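You operate a simulated robot arm through the tools that you are given. There is no shell and no other tool. Be economical: measure what you need, move in short steps, check, and stop when the job is done.

You are at the controls of a simulated robot arm. One attempt, no reset.

## Task
Sand the clamped holder with the coarse block, then wet the fine block and polish its top.
Fine: both blocks back, vice opened.
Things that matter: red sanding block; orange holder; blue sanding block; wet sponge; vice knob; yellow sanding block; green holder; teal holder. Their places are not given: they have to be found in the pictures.

Only the result counts: the job must be done as asked and must still hold three seconds after the hand-in. Knocking over, shifting, dropping, spilling or breaking anything else fails it.

## Robot
A 6-joint arm with a two-finger parallel gripper, fixed in place. Base frame: the origin is at the foot of the arm, x ahead of it, y to its left, z up. Units: m, degrees, N and s.
With the tool pointing down near the work surface it reaches from about 0.14 to 0.84 m from the base axis. Its first joint turns from -166.0 to 166.0 degrees. Payload 3.91 kg.
The tool frame sits at the grasp point between the pads (the TCP): z along the fingers, y along the line on which they close. The tips reach 0.03 m beyond it. Largest opening 0.11 m; finger width 0.02, thickness 0.01; the body of the gripper, 0.048 by 0.112 m, starts 0.055 m behind the TCP.
Orientation is told as [roll, pitch, yaw] about the base's x, y, z axes, in that order, counted from this pose: with the fingers straight down and closing along the base's y, the tool's x points along the base's -x, its y along +y and its z along -z.

## Interface
- The arm moves only by the tool arm_command. Its argument "commands" is a list of rows, each a list of 7 numbers: the gripper command, from -1 (shut) to 1 (fully open), values between in proportion, then the shift along the tool's x, y, z in units of 150 mm (1.0 is 150 mm), then the turn, a rotation vector about the tool's x, y, z in units of 60 degrees (1.0 is 60 degrees). In form: [[hand, dx, dy, dz, wx, wy, wz], ...]. A call has 1 to 8 rows; each row is the pose to reach, as a shift and turn from the pose commanded when the call began, along the tool's axes at that moment. A call with a number of a shift or a turn outside -1 to 1 is refused whole. Rows are played at 5 a second. More than 0.05 m and 8.6 degrees between two rows, or a gripper value outside its range, and nothing of the call is played. A pose out of reach is approached as far as the arm can. The call stops where the force on the tool passes 90 N (or 10 N more than at its start, if that is more) or the arm is blocked; 0.2 s more then pass. The fingers move at their own pace (about 0.108 m/s each) and stop on an object; they squeeze with about 25 N. The grip force told is the motor's: it shows also when the fingers shut on nothing. Time passes only in rows, and 0.2 s behind the last, so rows that repeat a pose let the fingers close. It gives the time, the measured TCP pose, the force on the tool (base axes), the opening and the grip force at its end, in the units of the frame above (readings bear some noise).
- Cameras (640 x 400 px; columns grow to the right, rows downward): "scene" is fixed at [0.3993, -0.6502, 1.5526]; the picture's right is [0.63, 0.78, 0.00], its down [0.66, -0.53, -0.53] and it looks along [-0.41, 0.33, -0.85] (base axes); focal length 232 px, centre (320, 200). "wrist" rides on the gripper at [-0.036, 0, -0.057] in the tool frame; the picture's right is [0.00, -1.00, 0.00], its down [0.97, 0.00, -0.24] and it looks along [0.24, 0.00, 0.97] (tool axes); focal length 218 px, centre (320, 200).
- camera(camera): a new picture of that camera. No time passes.
- raise_lower(by): slides the trunk up (or, below 0, down) by that many m; the arm rides with it, the base frame stays. It gives what a move gives, with no picture.
- pixel_to_xyz(camera, pixels): for up to 12 pixels [column, row] of the newest picture of that camera ("zoom" is the newest enlarged one), the place [x, y, z] in the base frame of the surface seen there, good to about 0.003 m. No time passes.
- zoom(camera, box): a new picture of the part [left, top, right, bottom] of that camera's present view, enlarged. No time passes.
- close_job(): hands the job in; it is judged then, once.

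Go step by step. Measure first, check grasps and placings, and put right what went wrong. The budget is 80 turns and 34 pictures, counting those below and the enlarged ones. Unless the task says otherwise, let go and move clear before handing in, and close with one line.

The tools are called after ">>>" as a command line: name --pt "numbers of a row" for each row, then --argument value for the rest, lists and objects as JSON in quotes. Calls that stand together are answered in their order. arm_command: Moves the arm, as the interface text tells. Its arguments: {"type":"object","properties":{"commands":{"type":"array"}},"required":["commands"]} The other tools are called the same way: raise_lower (by) slides the trunk up or down; camera (camera) takes a picture; pixel_to_xyz (camera, pixels) gives the place of the surface under pixels of a picture; zoom (camera, box) takes an enlarged picture of a part of a camera's view; close_job () hands the job in.

At the start:

```text
t: 0.0
ee_pos: [0.2051, -0.2938, 1.2851]
orientation: [0.0, 0.0, 0.0]
contact_force: [0.1, 0.4, -0.4]
grip_width: 0.11
grip_force: 0.1
trunk travel left (down, up): [-0.475, 0.065]
```

scene: 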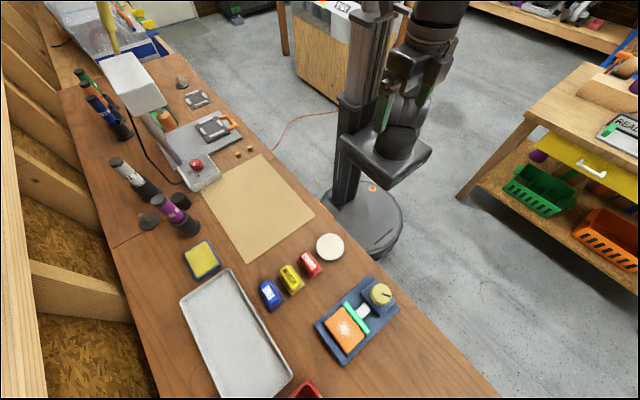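
wrist: 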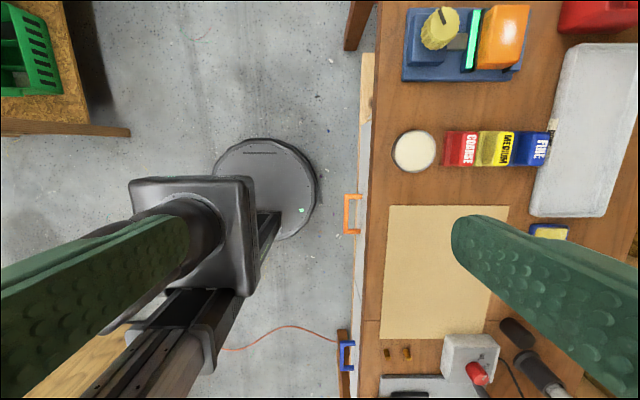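

The scene shows the vice with the orange holder at (347,328), blocks at (270-310,265-295) and a sponge at (202,260). I'll enlarge these to measure them.

>>> zoom --camera "scene" --box '[170, 220, 410, 370]'

>>> zoom --camera "wrist" --box '[370, 0, 640, 250]'

>>> pixel_to_xyz --camera "wrist" --pixels '[[462, 148], [496, 148], [530, 148], [414, 151], [548, 232], [440, 30], [473, 40], [500, 38], [600, 130], [385, 150], [450, 250]]'

```text
2.67 times, centred on (290, 295) of scene
```

zoom: 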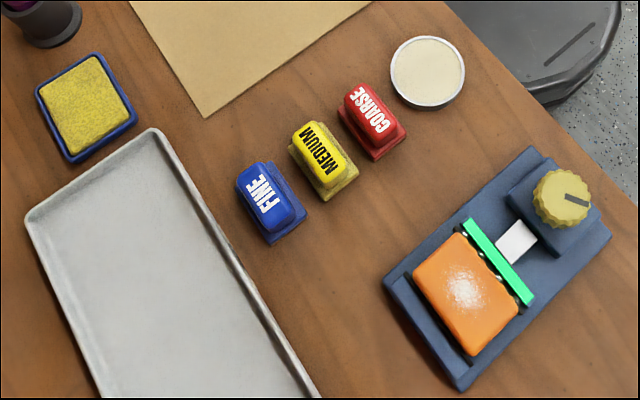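

```text
1.60 times, centred on (505, 125) of wrist
```

zoom: 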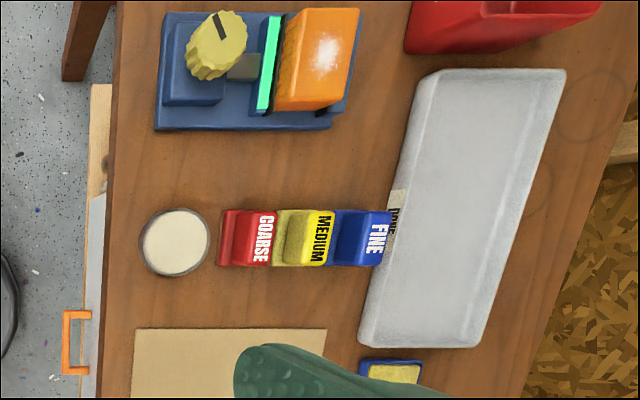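

```text
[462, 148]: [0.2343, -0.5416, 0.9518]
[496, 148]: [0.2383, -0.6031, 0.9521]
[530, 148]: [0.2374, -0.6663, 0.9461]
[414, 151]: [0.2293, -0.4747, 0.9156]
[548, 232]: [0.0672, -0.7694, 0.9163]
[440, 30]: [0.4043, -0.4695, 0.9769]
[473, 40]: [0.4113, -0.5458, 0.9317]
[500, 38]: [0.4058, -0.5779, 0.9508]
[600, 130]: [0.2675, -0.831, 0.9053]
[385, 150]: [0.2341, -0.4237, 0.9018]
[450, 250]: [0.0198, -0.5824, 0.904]
```

The clamped holder is the orange one, at about (0.41,-0.58); red is COARSE and blue is FINE. Next I'll measure their edges and heights.

>>> pixel_to_xyz --camera "zoom" --pixels '[[225, 213], [223, 262], [240, 238], [262, 213], [262, 262], [340, 238], [350, 214], [350, 262], [374, 238], [374, 214], [374, 262], [307, 238]]'

>>> pixel_to_xyz --camera "zoom" --pixels '[[300, 15], [352, 15], [283, 100], [335, 100], [325, 55], [268, 60], [245, 68], [215, 45], [220, 20], [180, 80], [340, 120], [160, 125]]'

>>> zoom --camera "scene" --box '[180, 225, 340, 325]'

```text
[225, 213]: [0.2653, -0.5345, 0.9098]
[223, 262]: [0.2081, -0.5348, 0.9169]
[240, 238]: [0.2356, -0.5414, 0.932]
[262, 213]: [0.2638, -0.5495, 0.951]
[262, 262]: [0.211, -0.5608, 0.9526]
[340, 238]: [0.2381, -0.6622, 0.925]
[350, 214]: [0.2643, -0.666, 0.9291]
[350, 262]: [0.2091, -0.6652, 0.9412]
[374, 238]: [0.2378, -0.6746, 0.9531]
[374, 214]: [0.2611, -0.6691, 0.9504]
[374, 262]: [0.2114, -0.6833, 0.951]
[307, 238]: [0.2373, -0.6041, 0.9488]
```

```text
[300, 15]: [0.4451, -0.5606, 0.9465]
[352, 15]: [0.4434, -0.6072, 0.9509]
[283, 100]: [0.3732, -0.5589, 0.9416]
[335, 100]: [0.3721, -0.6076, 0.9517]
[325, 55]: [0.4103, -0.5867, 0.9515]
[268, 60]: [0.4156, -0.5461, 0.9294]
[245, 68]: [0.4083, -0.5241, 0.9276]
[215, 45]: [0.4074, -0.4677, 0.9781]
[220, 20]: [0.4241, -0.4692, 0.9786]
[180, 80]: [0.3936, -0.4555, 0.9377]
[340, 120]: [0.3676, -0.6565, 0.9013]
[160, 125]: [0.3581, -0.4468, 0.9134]
```

```text
4.00 times, centred on (260, 275) of scene
```

zoom: 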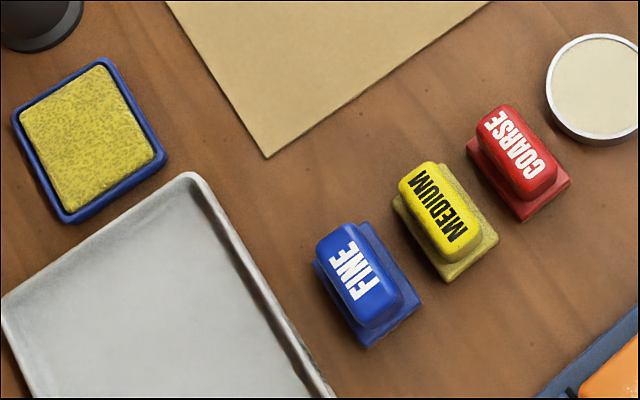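

Block tops sit near z 0.952 with the long axis along x, and the orange holder spans x 0.372–0.446, y -0.555–-0.61. I'll measure the block handles and flanges, plus the sponge, in this enlarged view.

>>> pixel_to_xyz --camera "zoom" --pixels '[[483, 123], [505, 110], [553, 168], [525, 195], [522, 215], [565, 183], [472, 148], [520, 202], [600, 95], [535, 211], [510, 150], [550, 60]]'

>>> pixel_to_xyz --camera "zoom" --pixels '[[320, 245], [350, 228], [395, 290], [365, 315], [358, 335], [415, 300], [318, 270], [365, 330], [105, 72], [28, 110], [75, 205], [150, 155]]'

>>> pixel_to_xyz --camera "zoom" --pixels '[[90, 135], [105, 60], [15, 115], [65, 220], [163, 157], [200, 180], [185, 160], [440, 200], [400, 200], [455, 275], [495, 235], [355, 275]]'

```text
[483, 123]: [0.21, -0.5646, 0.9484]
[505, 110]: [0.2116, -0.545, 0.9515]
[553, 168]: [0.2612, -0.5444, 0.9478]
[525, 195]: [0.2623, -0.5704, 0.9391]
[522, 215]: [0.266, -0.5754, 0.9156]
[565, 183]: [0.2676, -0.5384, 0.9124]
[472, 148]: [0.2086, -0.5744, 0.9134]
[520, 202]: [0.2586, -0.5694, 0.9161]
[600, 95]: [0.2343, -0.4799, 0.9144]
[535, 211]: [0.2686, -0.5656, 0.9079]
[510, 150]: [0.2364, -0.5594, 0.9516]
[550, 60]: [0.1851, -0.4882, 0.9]
```

```text
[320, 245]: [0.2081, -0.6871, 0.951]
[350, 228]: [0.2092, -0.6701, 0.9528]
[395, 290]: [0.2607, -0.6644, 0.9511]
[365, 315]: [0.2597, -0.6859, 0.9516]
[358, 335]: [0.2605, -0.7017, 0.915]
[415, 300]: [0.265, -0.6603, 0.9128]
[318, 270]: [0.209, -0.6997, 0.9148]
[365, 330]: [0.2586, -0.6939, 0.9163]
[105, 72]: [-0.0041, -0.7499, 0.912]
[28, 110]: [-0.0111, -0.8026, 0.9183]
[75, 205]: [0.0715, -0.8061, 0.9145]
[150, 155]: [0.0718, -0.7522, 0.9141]
```

```text
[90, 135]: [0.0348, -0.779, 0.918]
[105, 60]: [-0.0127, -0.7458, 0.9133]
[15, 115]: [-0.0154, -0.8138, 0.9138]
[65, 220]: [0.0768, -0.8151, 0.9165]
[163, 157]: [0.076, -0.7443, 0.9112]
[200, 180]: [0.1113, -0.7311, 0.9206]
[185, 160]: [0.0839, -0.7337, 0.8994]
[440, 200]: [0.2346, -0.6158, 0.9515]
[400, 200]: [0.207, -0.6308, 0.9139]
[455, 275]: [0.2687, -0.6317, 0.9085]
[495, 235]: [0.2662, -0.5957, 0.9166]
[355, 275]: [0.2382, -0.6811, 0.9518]
```

Red handle centre is (0.237,-0.556), blue (0.236,-0.679), both gripped across y; the sponge is at (0.031,-0.779), top 0.918. I'll move towards a point above the red block.

>>> arm_command --pt "0 -0.043 -0.2 0.17 0 0 0" --pt "0 -0.085 -0.4 0.34 0 0 0" --pt "0 -0.128 -0.6 0.51 0 0 0" --pt "0 -0.17 -0.8 0.68 0 0 0" --pt "0 -0.213 -1.0 0.85 0 0 0" --pt "0 -0.213 -1.0 0.85 0 0 0"

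```text
t: 1.4
ee_pos: [0.2378, -0.4446, 1.1563]
orientation: [0.0, 0.0, 0.0]
contact_force: [-0.7, 0.4, -0.5]
grip_width: 0.0549
grip_force: 0.0
trunk travel left (down, up): [-0.475, 0.065]
```

The arm tracks well and the opening is 0.055. I'll go on to above the red block at z≈1.02.

>>> arm_command --pt "-0.1 0 -0.185 0.227 0 0 0" --pt "-0.1 0 -0.37 0.453 0 0 0" --pt "-0.1 0 -0.555 0.68 0 0 0" --pt "-0.1 0 -0.743 0.9 0 0 0" --pt "-0.1 0 -0.743 0.9 0 0 0"

>>> camera --camera "wrist"

```text
t: 2.6
ee_pos: [0.2369, -0.5542, 1.0227]
orientation: [0.1, 0.0, 0.0]
contact_force: [0.4, 1.1, 0.7]
grip_width: 0.0496
grip_force: 0.1
trunk travel left (down, up): [-0.475, 0.065]
```

```text
28 pictures are left
```

wrist: 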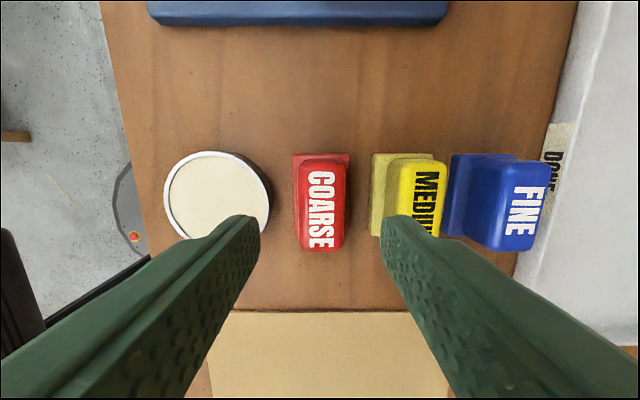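

The red block is centred between the fingers (col 321). I'll descend to z 0.950 and close.

>>> arm_command --pt "-0.1 0 -0.01 0.16 0 0 0" --pt "-0.1 0 -0.01 0.32 0 0 0" --pt "-0.1 0 -0.01 0.42 0 0 0" --pt "-0.1 0 -0.01 0.475 0 0 0" --pt "-0.1 0 -0.01 0.475 0 0 0" --pt "-1 0 -0.01 0.475 0 0 0" --pt "-1 0 -0.01 0.475 0 0 0" --pt "-1 0 -0.01 0.475 0 0 0"

```text
t: 4.4
ee_pos: [0.2351, -0.5575, 0.95]
orientation: [0.0, 0.0, 0.0]
contact_force: [-0.2, 0.4, 1.0]
grip_width: 0.0296
grip_force: 25.2
trunk travel left (down, up): [-0.475, 0.065]
```

The red block is gripped (0.0296 m, 25 N). I'll lift it to z≈1.04 and check.

>>> arm_command --pt "-1 0 0 -0.15 0 0 0" --pt "-1 0 0 -0.35 0 0 0" --pt "-1 0 0 -0.6 0 0 0" --pt "-1 -0.29 -0.04 -0.6 0 0 0" --pt "-1 -0.58 -0.09 -0.6 0 0 0" --pt "-1 -0.87 -0.13 -0.6 0 0 0" --pt "-1 -1.0 -0.173 -0.6 0 0 0" --pt "-1 -1.0 -0.173 -0.6 0 0 0"

>>> camera --camera "wrist"

>>> zoom --camera "scene" --box '[240, 230, 440, 355]'

```text
t: 6.2
ee_pos: [0.3881, -0.5823, 1.0414]
orientation: [0.0, 0.1, 0.1]
contact_force: [0.8, 0.4, -0.7]
grip_width: 0.0296
grip_force: 24.0
trunk travel left (down, up): [-0.475, 0.065]
```

```text
27 pictures are left
```

wrist: 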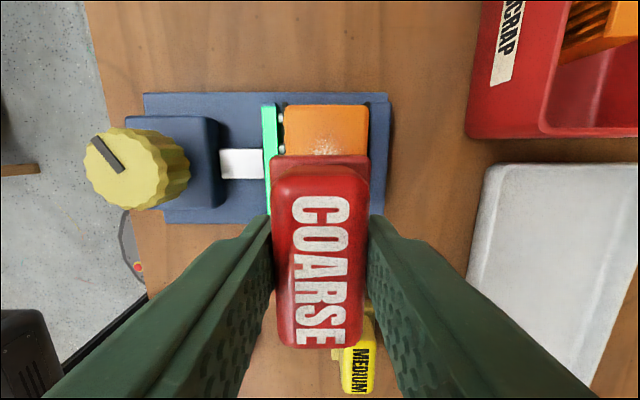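

```text
3.20 times, centred on (340, 292) of scene
```

zoom: 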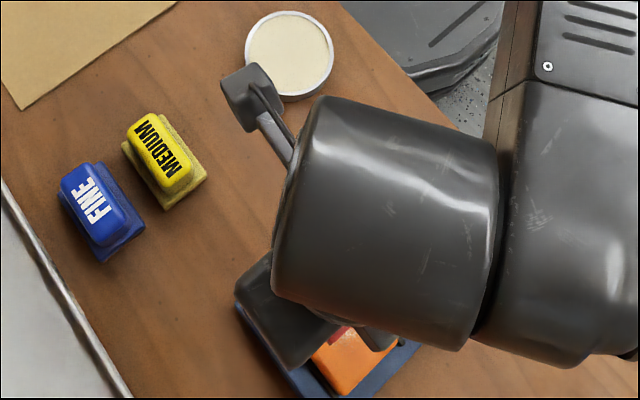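

The block is held square over the holder. I'll centre at x 0.409 and descend to just above contact, expected at TCP z≈1.002.

>>> arm_command --pt "-1 -0.08 0 0.06 0 0 0" --pt "-1 -0.145 0 0.16 0 0 0" --pt "-1 -0.145 0 0.22 0 0 0" --pt "-1 -0.145 0 0.25 0 0 0" --pt "-1 -0.145 0 0.265 0 0 0" --pt "-1 -0.145 0 0.272 0 0 0" --pt "-1 -0.145 0 0.272 0 0 0"

```text
t: 7.8
ee_pos: [0.4092, -0.5824, 1.0024]
orientation: [-0.1, 0.0, 0.0]
contact_force: [0.1, -0.3, 4.4]
grip_width: 0.0293
grip_force: 25.1
trunk travel left (down, up): [-0.475, 0.065]
```

Contact is starting (4.4 N at z 1.002). I'll press slightly more and see the force.

>>> arm_command --pt "-1 0 0 0.007 0 0 0" --pt "-1 0 0 0.013 0 0 0" --pt "-1 0 0 0.013 0 0 0"

```text
t: 8.6
ee_pos: [0.4075, -0.5815, 1.0016]
orientation: [-0.3, 0.0, -0.1]
contact_force: [0.1, -2.7, 20.0]
grip_width: 0.0294
grip_force: 25.9
trunk travel left (down, up): [-0.475, 0.065]
```

20 N at 2 mm of press. I'll ease off slightly and stroke along x.

>>> arm_command --pt "-1 0 0 -0.005 0 0 0" --pt "-1 0.1 0 -0.005 0 0 0" --pt "-1 0 0 -0.005 0 0 0" --pt "-1 -0.1 0 -0.005 0 0 0" --pt "-1 0 0 -0.005 0 0 0" --pt "-1 0.1 0 -0.005 0 0 0" --pt "-1 -0.1 0 -0.005 0 0 0" --pt "-1 0 0 -0.005 0 0 0"

```text
t: 10.4
ee_pos: [0.4086, -0.5819, 0.9996]
orientation: [-0.1, 0.0, 0.1]
contact_force: [0.0, 0.1, 15.8]
grip_width: 0.0295
grip_force: 24.5
trunk travel left (down, up): [-0.475, 0.065]
```

Force stays at 16 N and the grip is steady. I'll add strokes with small sideways offsets.

>>> arm_command --pt "-1 0.12 0.04 0 0 0 0" --pt "-1 -0.12 0.04 0 0 0 0" --pt "-1 0.12 0.04 0 0 0 0" --pt "-1 0.12 -0.04 0 0 0 0" --pt "-1 -0.12 -0.04 0 0 0 0" --pt "-1 0.12 -0.04 0 0 0 0" --pt "-1 -0.12 0 0 0 0 0" --pt "-1 0 0 0 0 0 0"

>>> arm_command --pt "-1 0.12 0 0 0 0 0" --pt "-1 -0.12 0 0 0 0 0" --pt "-1 0.12 0 0 0 0 0" --pt "-1 -0.12 0 0 0 0 0" --pt "-1 0 0 0 0 0 0" --pt "-1 0 0 -0.1 0 0 0" --pt "-1 0.1 0 -0.27 0 0 0" --pt "-1 0.3 0 -0.35 0 0 0"

>>> arm_command --pt "-1 0.3 0 0 0 0 0" --pt "-1 0.5 0 0 0 0 0" --pt "-1 0.5 0 0 0 0 0"

>>> camera --camera "wrist"

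```text
t: 12.2
ee_pos: [0.4089, -0.5821, 1.0003]
orientation: [0.2, 0.0, 0.0]
contact_force: [0.3, -0.4, 1.3]
grip_width: 0.0296
grip_force: 25.0
trunk travel left (down, up): [-0.475, 0.065]
```

```text
t: 14.0
ee_pos: [0.3638, -0.5824, 1.0523]
orientation: [-0.1, 0.0, 0.1]
contact_force: [0.6, 0.9, -0.3]
grip_width: 0.0295
grip_force: 24.6
trunk travel left (down, up): [-0.475, 0.065]
```

```text
t: 14.8
ee_pos: [0.2886, -0.5805, 1.054]
orientation: [0.1, 0.0, 0.2]
contact_force: [0.0, 0.5, -0.9]
grip_width: 0.0296
grip_force: 24.8
trunk travel left (down, up): [-0.475, 0.065]
```

```text
25 pictures are left
```

wrist: 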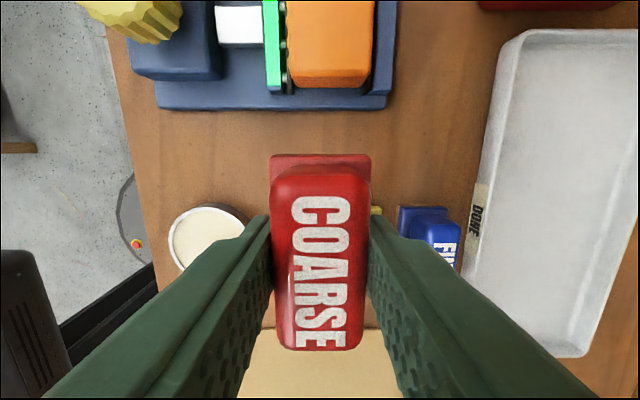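

The visible part of the orange top has no white patch. I'll take the scene view to confirm before returning the red block.

>>> zoom --camera "scene" --box '[280, 265, 440, 365]'

```text
4.00 times, centred on (360, 315) of scene
```

zoom: 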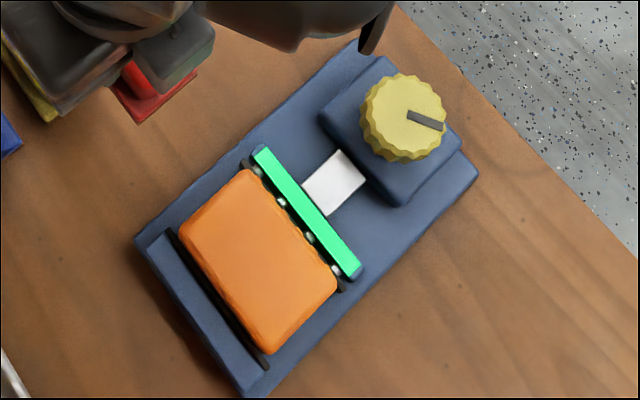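

The white patch is gone, so sanding is done. I'll carry the red block back over its spot and lower it to just above the table.

>>> arm_command --pt "-1 0.175 0.085 0 0 0 0" --pt "-1 0.347 0.167 0 0 0 0" --pt "-1 0.347 0.167 0.2 0 0 0" --pt "-1 0.347 0.167 0.4 0 0 0" --pt "-1 0.347 0.167 0.55 0 0 0" --pt "-1 0.347 0.167 0.64 0 0 0" --pt "-1 0.347 0.167 0.64 0 0 0"

```text
t: 16.4
ee_pos: [0.2372, -0.5557, 0.956]
orientation: [0.0, 0.0, 0.0]
contact_force: [-0.2, -0.3, 0.0]
grip_width: 0.0296
grip_force: 25.0
trunk travel left (down, up): [-0.475, 0.065]
```

>>> arm_command --pt "-1 0 -0.005 0.013 0 0 0" --pt "-1 0 -0.005 0.026 0 0 0" --pt "-1 0 -0.005 0.038 0 0 0" --pt "-1 0 -0.005 0.046 0 0 0" --pt "-1 0 -0.005 0.046 0 0 0"

```text
t: 17.6
ee_pos: [0.2364, -0.5576, 0.9497]
orientation: [-0.1, 0.0, 0.2]
contact_force: [1.0, -0.6, 6.0]
grip_width: 0.0295
grip_force: 25.0
trunk travel left (down, up): [-0.475, 0.065]
```

The red block is on the table (6 N). I'll release, rise and shift over to the blue block.

>>> arm_command --pt "-0.1 0 0 0 0 0 0" --pt "-0.1 0 0 0 0 0 0" --pt "-0.1 0 0 -0.15 0 0 0" --pt "-0.1 0 0 -0.35 0 0 0" --pt "-0.1 0 -0.2 -0.47 0 0 0" --pt "-0.1 0 -0.5 -0.47 0 0 0" --pt "-0.1 0 -0.81 -0.47 0 0 0" --pt "-0.1 0 -0.81 -0.47 0 0 0"

>>> camera --camera "wrist"

```text
t: 19.4
ee_pos: [0.2359, -0.6791, 1.0185]
orientation: [0.0, 0.0, 0.1]
contact_force: [0.5, -0.7, -0.8]
grip_width: 0.0495
grip_force: 0.0
trunk travel left (down, up): [-0.475, 0.065]
```

```text
23 pictures are left
```

wrist: 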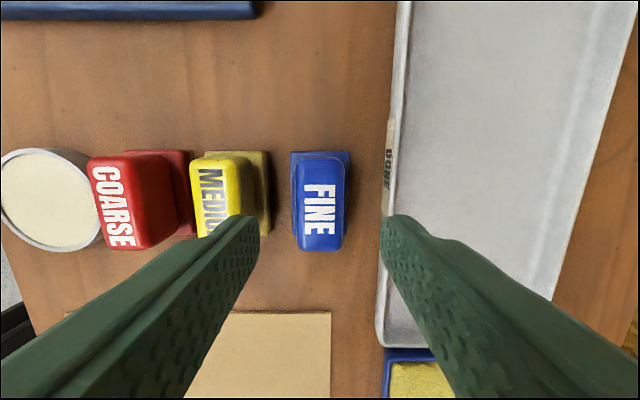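

The blue block is centred (col 320) and the tray edge is clear of the finger. Descend and grip.

>>> arm_command --pt "-0.1 0 0 0.16 0 0 0" --pt "-0.1 0 0 0.3 0 0 0" --pt "-0.1 0 0 0.4 0 0 0" --pt "-0.1 0 0 0.453 0 0 0" --pt "-0.1 0 0 0.453 0 0 0" --pt "-1 0 0 0.453 0 0 0" --pt "-1 0 0 0.453 0 0 0" --pt "-1 0 0 0.453 0 0 0"

```text
t: 21.2
ee_pos: [0.2354, -0.6795, 0.9518]
orientation: [0.1, 0.0, 0.0]
contact_force: [-0.5, -1.3, 1.2]
grip_width: 0.0294
grip_force: 25.8
trunk travel left (down, up): [-0.475, 0.065]
```

Blue is gripped. I'll lift it and move part of the way to the sponge, then check the tall things near the sponge.

>>> arm_command --pt "-1 0 0 -0.15 0 0 0" --pt "-1 0 0 -0.4 0 0 0" --pt "-1 0 0 -0.65 0 0 0" --pt "-1 0.27 -0.13 -0.7 0 0 0" --pt "-1 0.5 -0.25 -0.7 0 0 0" --pt "-1 0.5 -0.25 -0.7 0 0 0"

>>> camera --camera "wrist"

>>> camera --camera "scene"

>>> pixel_to_xyz --camera "scene" --pixels '[[187, 231], [167, 207], [178, 215], [197, 230], [180, 200], [150, 220], [202, 260], [205, 230]]'

```text
t: 22.6
ee_pos: [0.1617, -0.7175, 1.0573]
orientation: [0.0, 0.0, 0.2]
contact_force: [0.0, 0.0, -0.3]
grip_width: 0.0295
grip_force: 24.5
trunk travel left (down, up): [-0.475, 0.065]
```

```text
22 pictures are left
```

wrist: 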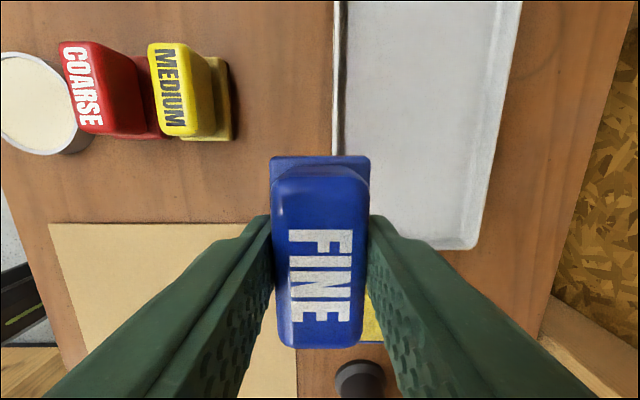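

```text
21 pictures are left
```

scene: 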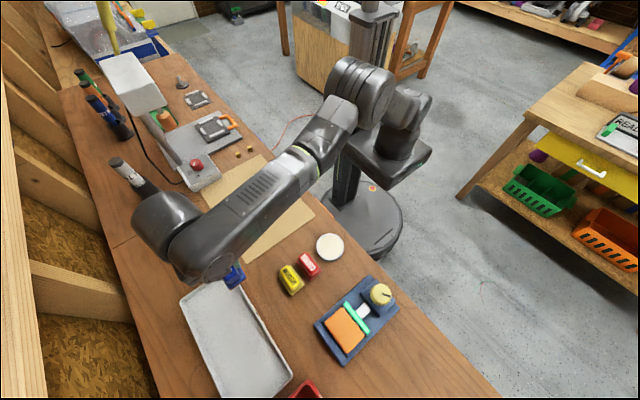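

```text
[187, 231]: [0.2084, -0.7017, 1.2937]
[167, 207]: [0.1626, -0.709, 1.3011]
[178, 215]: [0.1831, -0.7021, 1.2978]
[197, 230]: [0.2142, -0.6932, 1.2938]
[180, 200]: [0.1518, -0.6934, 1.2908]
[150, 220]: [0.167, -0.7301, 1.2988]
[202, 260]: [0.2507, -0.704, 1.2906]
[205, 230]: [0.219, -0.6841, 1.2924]
```

The arm blocks the scene view of the upright bottle beyond the sponge; the wrist view shows it at (360,375). I'll measure that and the sponge edge.

>>> pixel_to_xyz --camera "wrist" --pixels '[[360, 366], [340, 378], [358, 385], [380, 378], [372, 330], [370, 341], [360, 395], [475, 245]]'

```text
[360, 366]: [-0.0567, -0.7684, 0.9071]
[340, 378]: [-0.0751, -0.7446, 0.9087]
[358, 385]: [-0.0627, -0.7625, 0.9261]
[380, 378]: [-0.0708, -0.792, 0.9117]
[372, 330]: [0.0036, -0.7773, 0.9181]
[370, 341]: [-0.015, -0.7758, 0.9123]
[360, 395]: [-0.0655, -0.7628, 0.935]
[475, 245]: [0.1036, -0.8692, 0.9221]
```

The bottle's nearest edge is at x -0.057, well clear. I'll move over the sponge and descend to z≈0.975.

>>> arm_command --pt "-1 0.28 -0.14 0 0 0 0" --pt "-1 0.56 -0.28 0 0 0 0" --pt "-1 0.85 -0.41 0 0 0 0" --pt "-1 0.85 -0.41 0.2 0 0 0" --pt "-1 0.85 -0.41 0.4 0 0 0" --pt "-1 0.85 -0.41 0.54 0 0 0" --pt "-1 0.85 -0.41 0.54 0 0 0"

```text
t: 24.2
ee_pos: [0.0355, -0.7784, 0.9769]
orientation: [-0.1, -0.1, 0.1]
contact_force: [-0.4, -0.3, -0.9]
grip_width: 0.0292
grip_force: 24.6
out of reach, approached as far as the arm can: row 3, 4
trunk travel left (down, up): [-0.475, 0.065]
```

The block is above the sponge. I'll lower it in small steps to press on it.

>>> arm_command --pt "-1 0 0 0.02 0 0 0" --pt "-1 0 0 0.04 0 0 0" --pt "-1 0 0 0.055 0 0 0" --pt "-1 0 0 0.065 0 0 0" --pt "-1 0 0 0.065 0 0 0"

```text
t: 25.4
ee_pos: [0.0349, -0.778, 0.9687]
orientation: [-0.2, 0.0, 0.0]
contact_force: [0.9, -2.1, 12.6]
grip_width: 0.0294
grip_force: 25.0
trunk travel left (down, up): [-0.475, 0.065]
```

Firm contact with the sponge (12.6 N). I'll hold it for about a second, then lift straight up.

>>> arm_command --pt "-1 0 0 0.003 0 0 0" --pt "-1 0 0 0.003 0 0 0" --pt "-1 0 0 0.003 0 0 0" --pt "-1 0 0 0.003 0 0 0" --pt "-1 0 0 0.003 0 0 0" --pt "-1 0 0 -0.1 0 0 0" --pt "-1 -0.1 0.1 -0.38 0 0 0" --pt "-1 -0.35 0.25 -0.6 0 0 0"

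>>> camera --camera "wrist"

```text
refused: row 8 steps farther than a row can; nothing moved
```

```text
20 pictures are left
```

wrist: 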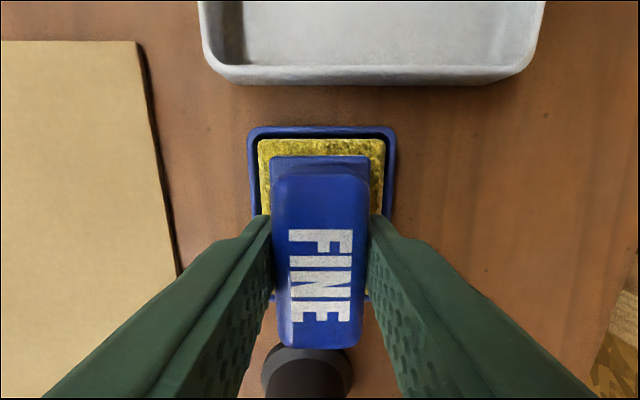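

The call was refused for too large a step; the block still sits centred on the sponge. I'll repeat it with smaller steps.

>>> arm_command --pt "-1 0 0 0.003 0 0 0" --pt "-1 0 0 0.003 0 0 0" --pt "-1 0 0 0.003 0 0 0" --pt "-1 0 0 0.003 0 0 0" --pt "-1 0 0 -0.1 0 0 0" --pt "-1 -0.05 0.05 -0.35 0 0 0" --pt "-1 -0.25 0.12 -0.5 0 0 0" --pt "-1 -0.5 0.22 -0.52 0 0 0"

>>> camera --camera "wrist"

```text
t: 27.2
ee_pos: [0.11, -0.7465, 1.0427]
orientation: [0.0, 0.0, 0.0]
contact_force: [-0.8, 0.3, -0.9]
grip_width: 0.0296
grip_force: 24.9
trunk travel left (down, up): [-0.475, 0.065]
```

```text
19 pictures are left
```

wrist: 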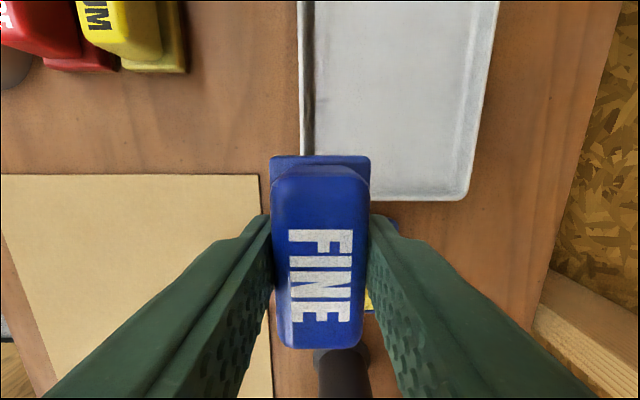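

The block is lifted and held firmly. I'll carry it to the holder at a safe height.

>>> arm_command --pt "-1 -0.2 0.11 -0.05 0 0 0" --pt "-1 -0.45 0.25 -0.05 0 0 0" --pt "-1 -0.7 0.38 -0.05 0 0 0" --pt "-1 -0.97 0.53 -0.05 0 0 0" --pt "-1 -0.97 0.53 -0.05 0 0 0"

>>> arm_command --pt "-1 -0.25 0.14 0 0 0 0" --pt "-1 -0.5 0.27 0 0 0 0" --pt "-1 -0.75 0.41 0 0 0 0" --pt "-1 -1.0 0.55 0 0 0 0" --pt "-1 -1.0 0.55 0 0 0 0"

>>> camera --camera "wrist"

```text
t: 28.4
ee_pos: [0.255, -0.6663, 1.0523]
orientation: [0.1, 0.0, 0.0]
contact_force: [-0.2, 0.3, -0.7]
grip_width: 0.0293
grip_force: 25.3
trunk travel left (down, up): [-0.475, 0.065]
```

```text
t: 29.6
ee_pos: [0.4062, -0.5872, 1.0531]
orientation: [0.0, 0.0, -0.1]
contact_force: [-0.3, -0.7, -1.1]
grip_width: 0.0293
grip_force: 25.4
trunk travel left (down, up): [-0.475, 0.065]
```

```text
18 pictures are left
```

wrist: 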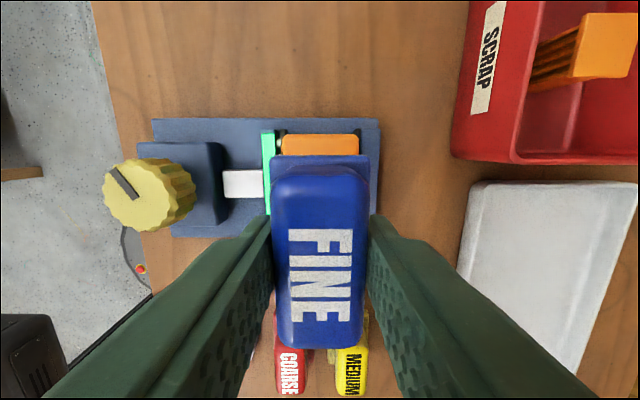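

Aligned over the holder within 5 mm. I'll fine-tune and descend to contact.

>>> arm_command --pt "-1 -0.02 0.03 0.15 0 0 0" --pt "-1 -0.02 0.03 0.26 0 0 0" --pt "-1 -0.02 0.03 0.31 0 0 0" --pt "-1 -0.02 0.03 0.335 0 0 0" --pt "-1 -0.02 0.03 0.348 0 0 0" --pt "-1 -0.02 0.03 0.348 0 0 0"

```text
t: 31.0
ee_pos: [0.4086, -0.5794, 1.0009]
orientation: [-0.1, -0.1, 0.1]
contact_force: [0.9, -1.5, 7.4]
grip_width: 0.0294
grip_force: 25.0
trunk travel left (down, up): [-0.475, 0.065]
```

Contact at 7.4 N. I'll press a touch more and do the polishing strokes.

>>> arm_command --pt "-1 0 -0.015 0.006 0 0 0" --pt "-1 0.1 -0.015 0.006 0 0 0" --pt "-1 0 -0.015 0.006 0 0 0" --pt "-1 -0.1 -0.015 0.006 0 0 0" --pt "-1 0 -0.015 0.006 0 0 0" --pt "-1 0.1 -0.015 0.006 0 0 0" --pt "-1 -0.1 -0.015 0.006 0 0 0" --pt "-1 0 -0.015 0.006 0 0 0"

>>> arm_command --pt "-1 0.12 0.04 0.002 0 0 0" --pt "-1 -0.12 0.04 0.002 0 0 0" --pt "-1 0.12 0.04 0.002 0 0 0" --pt "-1 0.12 -0.04 0.002 0 0 0" --pt "-1 -0.12 -0.04 0.002 0 0 0" --pt "-1 0.12 -0.04 0.002 0 0 0" --pt "-1 -0.12 0 0.002 0 0 0" --pt "-1 0 0 0.002 0 0 0"

>>> arm_command --pt "-1 0.12 0 0.004 0 0 0" --pt "-1 -0.12 0 0.004 0 0 0" --pt "-1 0.12 0 0.004 0 0 0" --pt "-1 -0.12 0 0.004 0 0 0" --pt "-1 0 0 0.004 0 0 0" --pt "-1 0 0 -0.1 0 0 0" --pt "-1 0.1 0 -0.27 0 0 0" --pt "-1 0.3 0 -0.35 0 0 0"

>>> arm_command --pt "-1 0.28 -0.1 0 0 0 0" --pt "-1 0.55 -0.2 0 0 0 0" --pt "-1 0.55 -0.2 0 0 0 0"

>>> zoom --camera "scene" --box '[280, 265, 440, 365]'

```text
t: 32.8
ee_pos: [0.4062, -0.5811, 0.9995]
orientation: [0.0, -0.1, 0.1]
contact_force: [0.9, 1.3, 16.6]
grip_width: 0.0295
grip_force: 24.7
trunk travel left (down, up): [-0.475, 0.065]
```

```text
t: 34.6
ee_pos: [0.4071, -0.5822, 0.9984]
orientation: [0.2, 0.0, 0.0]
contact_force: [0.5, -0.5, -0.6]
grip_width: 0.0296
grip_force: 24.8
trunk travel left (down, up): [-0.475, 0.065]
```

```text
t: 36.4
ee_pos: [0.3636, -0.5807, 1.0507]
orientation: [0.0, 0.0, 0.1]
contact_force: [0.0, 0.0, -1.2]
grip_width: 0.0295
grip_force: 24.9
trunk travel left (down, up): [-0.475, 0.065]
```

```text
t: 37.2
ee_pos: [0.2813, -0.6105, 1.052]
orientation: [0.0, 0.0, 0.2]
contact_force: [0.5, 0.2, -0.2]
grip_width: 0.0295
grip_force: 24.5
trunk travel left (down, up): [-0.475, 0.065]
```

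```text
4.00 times, centred on (360, 315) of scene
```

zoom: 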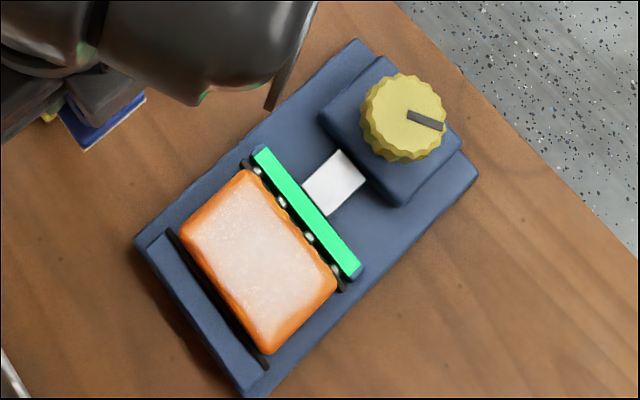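

The top now has an even whitish sheen instead of bare orange. I'll look at it closer from the wrist camera.

>>> zoom --camera "wrist" --box '[200, 0, 440, 150]'

>>> zoom --camera "scene" --box '[320, 300, 368, 360]'

```text
2.67 times, centred on (320, 75) of wrist
```

zoom: 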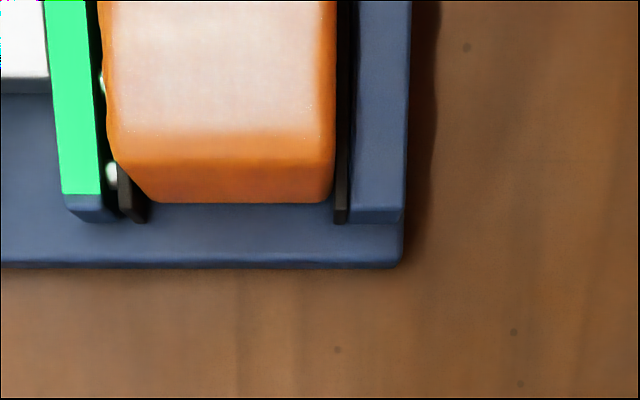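

```text
6.67 times, centred on (344, 330) of scene
```

zoom: 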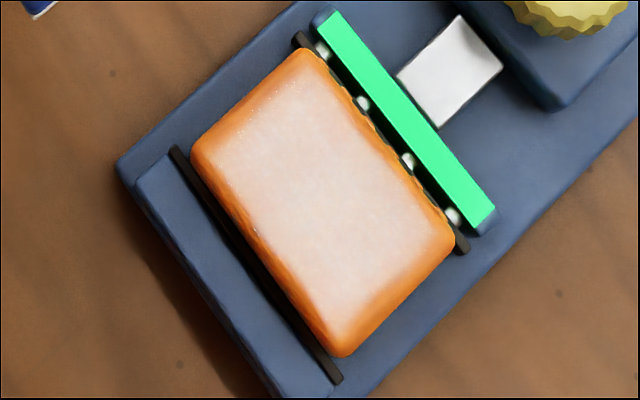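

The sheen is even, but contact was light during the later strokes. I'll go back for one more set of strokes to be sure the polish is complete.

>>> arm_command --pt "-1 -0.28 0.1 0 0 0 0" --pt "-1 -0.55 0.19 0 0 0 0" --pt "-1 -0.84 0.19 0 0 0 0" --pt "-1 -0.84 0.19 0.2 0 0 0" --pt "-1 -0.84 0.19 0.31 0 0 0" --pt "-1 -0.84 0.19 0.345 0 0 0" --pt "-1 -0.84 0.19 0.36 0 0 0" --pt "-1 -0.84 0.19 0.36 0 0 0"

```text
t: 39.0
ee_pos: [0.4067, -0.5834, 0.9969]
orientation: [0.0, -0.1, 0.1]
contact_force: [1.2, 0.3, 8.0]
grip_width: 0.0295
grip_force: 25.3
trunk travel left (down, up): [-0.475, 0.065]
```

>>> arm_command --pt "-1 0.1 0 0.002 0 0 0" --pt "-1 -0.1 0 0.002 0 0 0" --pt "-1 0.1 0 0.004 0 0 0" --pt "-1 -0.1 0 0.004 0 0 0" --pt "-1 0 0 0.004 0 0 0" --pt "-1 0 0 -0.1 0 0 0" --pt "-1 0.1 0 -0.27 0 0 0" --pt "-1 0.3 -0.05 -0.37 0 0 0"

>>> arm_command --pt "-1 0.28 -0.1 0 0 0 0" --pt "-1 0.56 -0.2 0 0 0 0" --pt "-1 0.56 -0.2 0 0 0 0"

>>> zoom --camera "scene" --box '[320, 300, 368, 360]'

```text
t: 40.8
ee_pos: [0.3603, -0.5914, 1.0517]
orientation: [0.2, 0.1, 0.1]
contact_force: [-0.3, 0.9, -0.6]
grip_width: 0.0295
grip_force: 24.9
trunk travel left (down, up): [-0.475, 0.065]
```

```text
t: 41.6
ee_pos: [0.2771, -0.6226, 1.0523]
orientation: [0.0, 0.0, 0.1]
contact_force: [0.8, -0.4, -1.1]
grip_width: 0.0294
grip_force: 24.8
trunk travel left (down, up): [-0.475, 0.065]
```

```text
6.67 times, centred on (344, 330) of scene
```

zoom: 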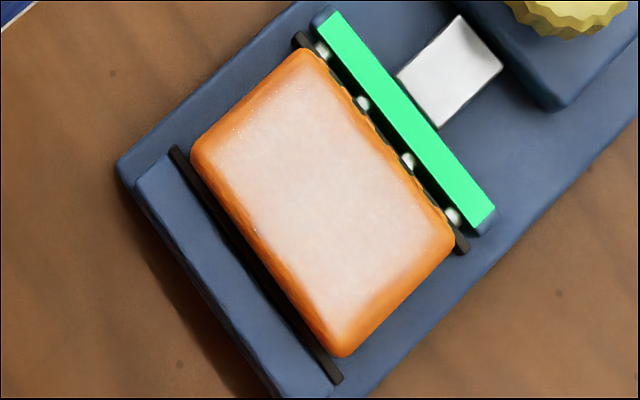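

The look is unchanged, so the polish is complete. I'll return the blue block to its place at (0.236,-0.679).

>>> arm_command --pt "-1 0.14 -0.19 0 0 0 0" --pt "-1 0.274 -0.376 0 0 0 0" --pt "-1 0.274 -0.376 0.2 0 0 0" --pt "-1 0.274 -0.376 0.4 0 0 0" --pt "-1 0.274 -0.376 0.55 0 0 0" --pt "-1 0.274 -0.376 0.64 0 0 0" --pt "-1 0.274 -0.376 0.64 0 0 0"

```text
t: 43.2
ee_pos: [0.2354, -0.6763, 0.9557]
orientation: [0.1, 0.0, 0.0]
contact_force: [0.5, -1.1, -0.5]
grip_width: 0.0293
grip_force: 25.2
trunk travel left (down, up): [-0.475, 0.065]
```

>>> arm_command --pt "-1 0 -0.015 0.013 0 0 0" --pt "-1 0 -0.015 0.026 0 0 0" --pt "-1 0 -0.015 0.038 0 0 0" --pt "-1 0 -0.015 0.048 0 0 0" --pt "-1 0 -0.015 0.048 0 0 0"

```text
t: 44.4
ee_pos: [0.2353, -0.6795, 0.9506]
orientation: [0.0, -0.1, 0.0]
contact_force: [-0.6, -0.3, -0.9]
grip_width: 0.0297
grip_force: 25.6
trunk travel left (down, up): [-0.475, 0.065]
```

Still no contact. I'll lower further in 1 mm steps.

>>> arm_command --pt "-1 0 0 0.007 0 0 0" --pt "-1 0 0 0.014 0 0 0" --pt "-1 0 0 0.02 0 0 0" --pt "-1 0 0 0.02 0 0 0"

```text
t: 45.4
ee_pos: [0.2363, -0.6805, 0.9473]
orientation: [-0.2, 0.1, -0.1]
contact_force: [-0.3, -2.2, 9.1]
grip_width: 0.0296
grip_force: 25.2
trunk travel left (down, up): [-0.475, 0.065]
```

The block rests on the table (9 N). Release, rise and move towards the vice knob.

>>> arm_command --pt "-0.1 0 0 0 0 0 0" --pt "-0.1 0 0 0 0 0 0" --pt "-0.1 0 0 -0.1 0 0 0" --pt "-0.1 0 0 -0.3 0 0 0" --pt "-0.1 0 0 -0.6 0 0 0" --pt "0.3 0 0 -0.9 0 0 0" --pt "0.3 -0.2 0.2 -0.9 0 0 0" --pt "0.3 -0.3 0.4 -0.9 0 0 0"

>>> arm_command --pt "0.5 -0.2 0.2 0 0 0 0" --pt "0.5 -0.4 0.45 0 0 0 0" --pt "0.5 -0.6 0.7 0 0 0 0" --pt "0.5 -0.84 0.92 0 0 0 0" --pt "0.5 -0.84 1.0 0 0 0 0" --pt "0.5 -0.84 1.0 0 0 0 0"

>>> camera --camera "wrist"

>>> camera --camera "scene"

```text
t: 47.2
ee_pos: [0.2816, -0.6189, 1.0813]
orientation: [0.0, 0.1, 0.0]
contact_force: [-0.5, 0.0, -0.5]
grip_width: 0.0714
grip_force: 0.1
trunk travel left (down, up): [-0.475, 0.065]
```

```text
t: 48.6
ee_pos: [0.4081, -0.4673, 1.0813]
orientation: [0.0, 0.0, -0.1]
contact_force: [0.6, -0.2, -0.6]
grip_width: 0.0826
grip_force: 0.0
trunk travel left (down, up): [-0.475, 0.065]
```

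```text
13 pictures are left
```

wrist: 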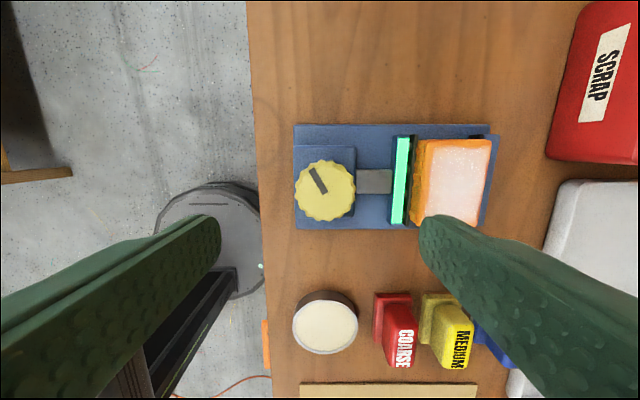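

```text
12 pictures are left
```

scene: 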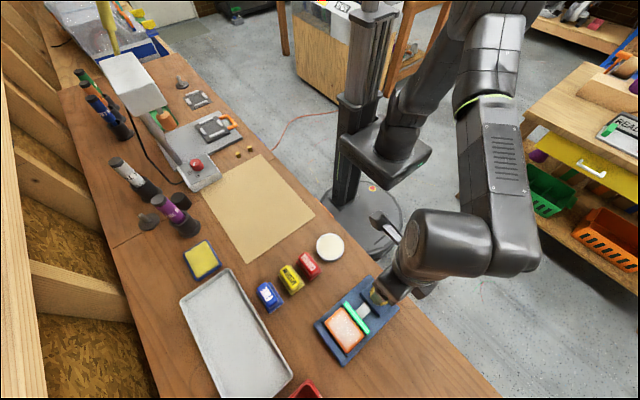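

Both blocks are back in line. Now I'll measure the knob's rim in the wrist picture (around (325,190)).

>>> pixel_to_xyz --camera "wrist" --pixels '[[325, 190], [298, 190], [352, 190], [325, 164], [325, 217], [313, 170], [324, 190], [347, 215], [310, 225], [375, 182], [349, 155], [403, 180]]'

```text
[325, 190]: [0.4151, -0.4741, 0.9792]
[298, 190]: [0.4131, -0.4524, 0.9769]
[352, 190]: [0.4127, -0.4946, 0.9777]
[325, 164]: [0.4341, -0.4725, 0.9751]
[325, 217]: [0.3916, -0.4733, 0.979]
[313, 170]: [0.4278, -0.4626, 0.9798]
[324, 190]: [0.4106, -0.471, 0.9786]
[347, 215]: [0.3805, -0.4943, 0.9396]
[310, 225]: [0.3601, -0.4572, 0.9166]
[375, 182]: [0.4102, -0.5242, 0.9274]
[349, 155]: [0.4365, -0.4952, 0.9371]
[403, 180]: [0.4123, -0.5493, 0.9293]
```

Knob centre is (0.412,-0.473), diameter about 0.046, z 0.938–0.979. I'll centre above it and pre-turn the wrist 60° clockwise so there is room for a counterclockwise (loosening) turn.

>>> arm_command --pt "0.3 -0.027 -0.038 0.05 0 0 0.125" --pt "0.3 -0.027 -0.038 0.1 0 0 0.25" --pt "0.3 -0.027 -0.038 0.2 0 0 0.375" --pt "0.3 -0.027 -0.038 0.3 0 0 0.5" --pt "0.3 -0.027 -0.038 0.3 0 0 0.625" --pt "0.3 -0.027 -0.038 0.3 0 0 0.75" --pt "0.3 -0.027 -0.038 0.3 0 0 0.875" --pt "0.3 -0.027 -0.038 0.3 0 0 1.0"

>>> camera --camera "wrist"

```text
t: 50.4
ee_pos: [0.4102, -0.4757, 1.0372]
orientation: [0.0, -0.1, -60.1]
contact_force: [0.6, -0.6, -0.2]
grip_width: 0.0714
grip_force: 0.1
trunk travel left (down, up): [-0.475, 0.065]
```

```text
11 pictures are left
```

wrist: 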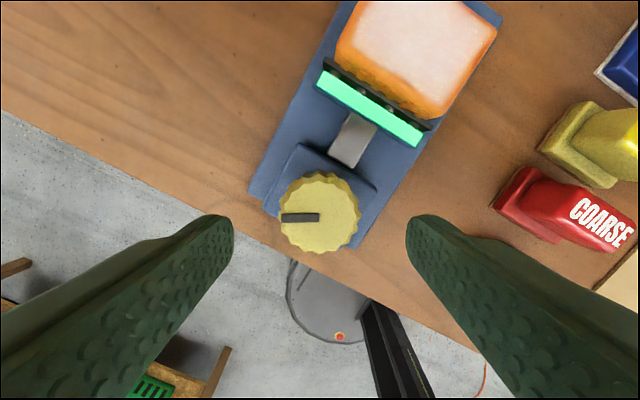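

The knob is centred between the fingers (col 319). I'll descend to z≈0.975 and close on it.

>>> arm_command --pt "0.3 0.01 0.007 0.15 0 0 0" --pt "0.3 0.01 0.007 0.3 0 0 0" --pt "0.3 0.01 0.007 0.41 0 0 0" --pt "0.3 0.01 0.007 0.41 0 0 0" --pt "-1 0.01 0.007 0.41 0 0 0" --pt "-1 0.01 0.007 0.41 0 0 0" --pt "-1 0.01 0.007 0.41 0 0 0"

```text
t: 52.0
ee_pos: [0.4106, -0.4716, 0.9734]
orientation: [0.0, -0.1, -59.9]
contact_force: [-5.2, -1.2, -0.5]
grip_width: 0.0477
grip_force: 44.9
trunk travel left (down, up): [-0.475, 0.065]
```

Knob gripped (0.048 m). I'll turn it 60° counterclockwise.

>>> arm_command --pt "-1 0 0 0 0 0 -0.125" --pt "-1 0 0 0 0 0 -0.25" --pt "-1 0 0 0 0 0 -0.375" --pt "-1 0 0 0 0 0 -0.5" --pt "-1 0 0 0 0 0 -0.625" --pt "-1 0 0 0 0 0 -0.75" --pt "-1 0 0 0 0 0 -0.875" --pt "-1 0 0 0 0 0 -1.0"

>>> camera --camera "wrist"

```text
t: 53.8
ee_pos: [0.4094, -0.4725, 0.9756]
orientation: [0.0, 0.0, 0.2]
contact_force: [-10.1, 3.3, -0.5]
grip_width: 0.048
grip_force: 45.0
trunk travel left (down, up): [-0.475, 0.065]
```

```text
10 pictures are left
```

wrist: 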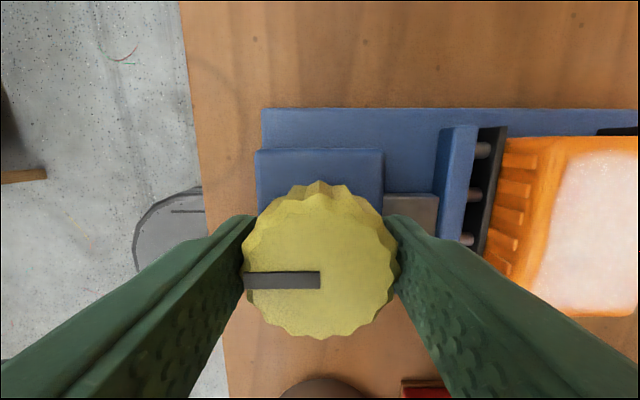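

The knob pointer turned and the jaw strip changed from green to blue while backing off. I'll turn another 60° to open it fully.

>>> arm_command --pt "-1 0 0 0 0 0 -0.125" --pt "-1 0 0 0 0 0 -0.25" --pt "-1 0 0 0 0 0 -0.375" --pt "-1 0 0 0 0 0 -0.5" --pt "-1 0 0 0 0 0 -0.625" --pt "-1 0 0 0 0 0 -0.75" --pt "-1 0 0 0 0 0 -0.875" --pt "-1 0 0 0 0 0 -1.0"

>>> camera --camera "wrist"

```text
t: 55.6
ee_pos: [0.4098, -0.4721, 0.9745]
orientation: [0.0, 0.0, 60.2]
contact_force: [-12.4, 2.3, -5.0]
grip_width: 0.048
grip_force: 45.0
trunk travel left (down, up): [-0.475, 0.065]
```

```text
9 pictures are left
```

wrist: 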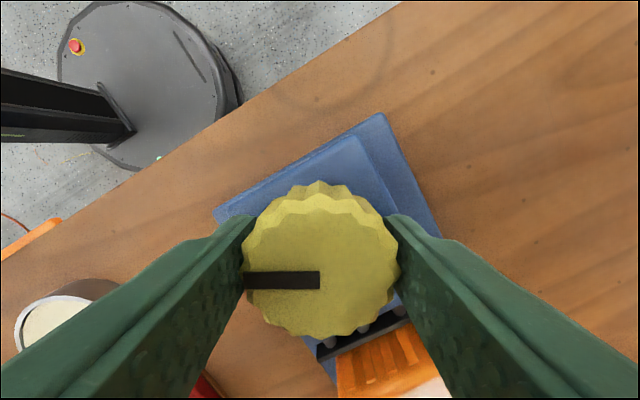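

The knob turned 120° in all. I'll release, rise, and inspect the vice.

>>> arm_command --pt "0.3 0 0 0 0 0 0" --pt "0.3 0 0 0 0 0 0" --pt "0.3 0 0 -0.15 0 0 0" --pt "0.3 0 0 -0.4 0 0 0" --pt "0.3 0 0 -0.7 0 0 0" --pt "0.3 0 0 -1.0 0 0 0" --pt "0.3 0 0 -1.0 0 0 0"

>>> arm_command --pt "0.3 0.25 0 -0.1 0 0 0" --pt "0.3 0.5 0 -0.2 0 0 0" --pt "0.3 0.75 0 -0.3 0 0 0" --pt "0.3 1.0 0 -0.4 0 0 0" --pt "0.3 1.0 0 -0.4 0 0 0"

>>> zoom --camera "scene" --box '[180, 225, 420, 375]'

```text
t: 57.2
ee_pos: [0.4098, -0.4719, 1.1239]
orientation: [0.0, 0.0, 60.0]
contact_force: [0.7, 0.4, -0.3]
grip_width: 0.0714
grip_force: 0.0
trunk travel left (down, up): [-0.475, 0.065]
```

```text
t: 58.4
ee_pos: [0.3384, -0.6006, 1.1844]
orientation: [0.0, 0.0, 60.1]
contact_force: [0.9, 0.2, 0.7]
grip_width: 0.0715
grip_force: 0.0
trunk travel left (down, up): [-0.475, 0.065]
```

```text
2.67 times, centred on (300, 300) of scene
```

zoom: 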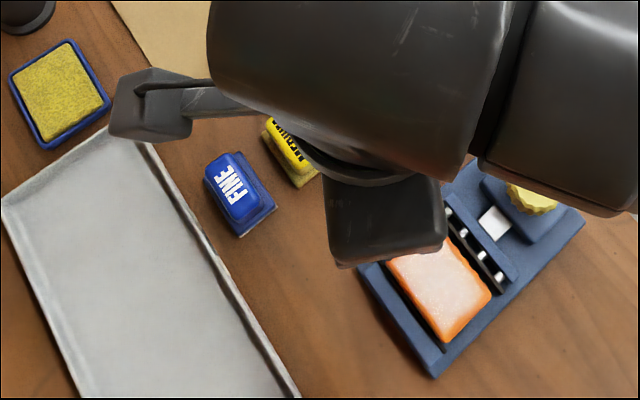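

The jaw has backed off the holder, but the arm covers part of the view. I'll move clear and take a final look.

>>> arm_command --pt "0.3 -0.16 0.16 -0.1 0 0 0" --pt "0.3 -0.32 0.32 -0.2 0 0 0" --pt "0.3 -0.48 0.5 -0.3 0 0 0" --pt "0.3 -0.65 0.66 -0.4 0 0 0" --pt "0.3 -0.82 0.83 -0.5 0 0 0" --pt "0.3 -1.0 1.0 -0.6 0 0 0" --pt "0.3 -1.0 1.0 -0.6 0 0 0"

>>> zoom --camera "scene" --box '[180, 225, 420, 375]'

```text
t: 60.0
ee_pos: [0.2817, -0.3988, 1.274]
orientation: [0.0, -0.1, 60.0]
contact_force: [0.3, 0.6, -0.1]
grip_width: 0.0716
grip_force: 0.0
trunk travel left (down, up): [-0.475, 0.065]
```

```text
2.67 times, centred on (300, 300) of scene
```

zoom: 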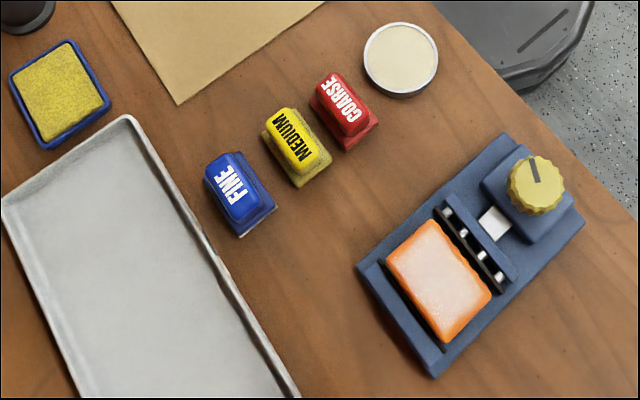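

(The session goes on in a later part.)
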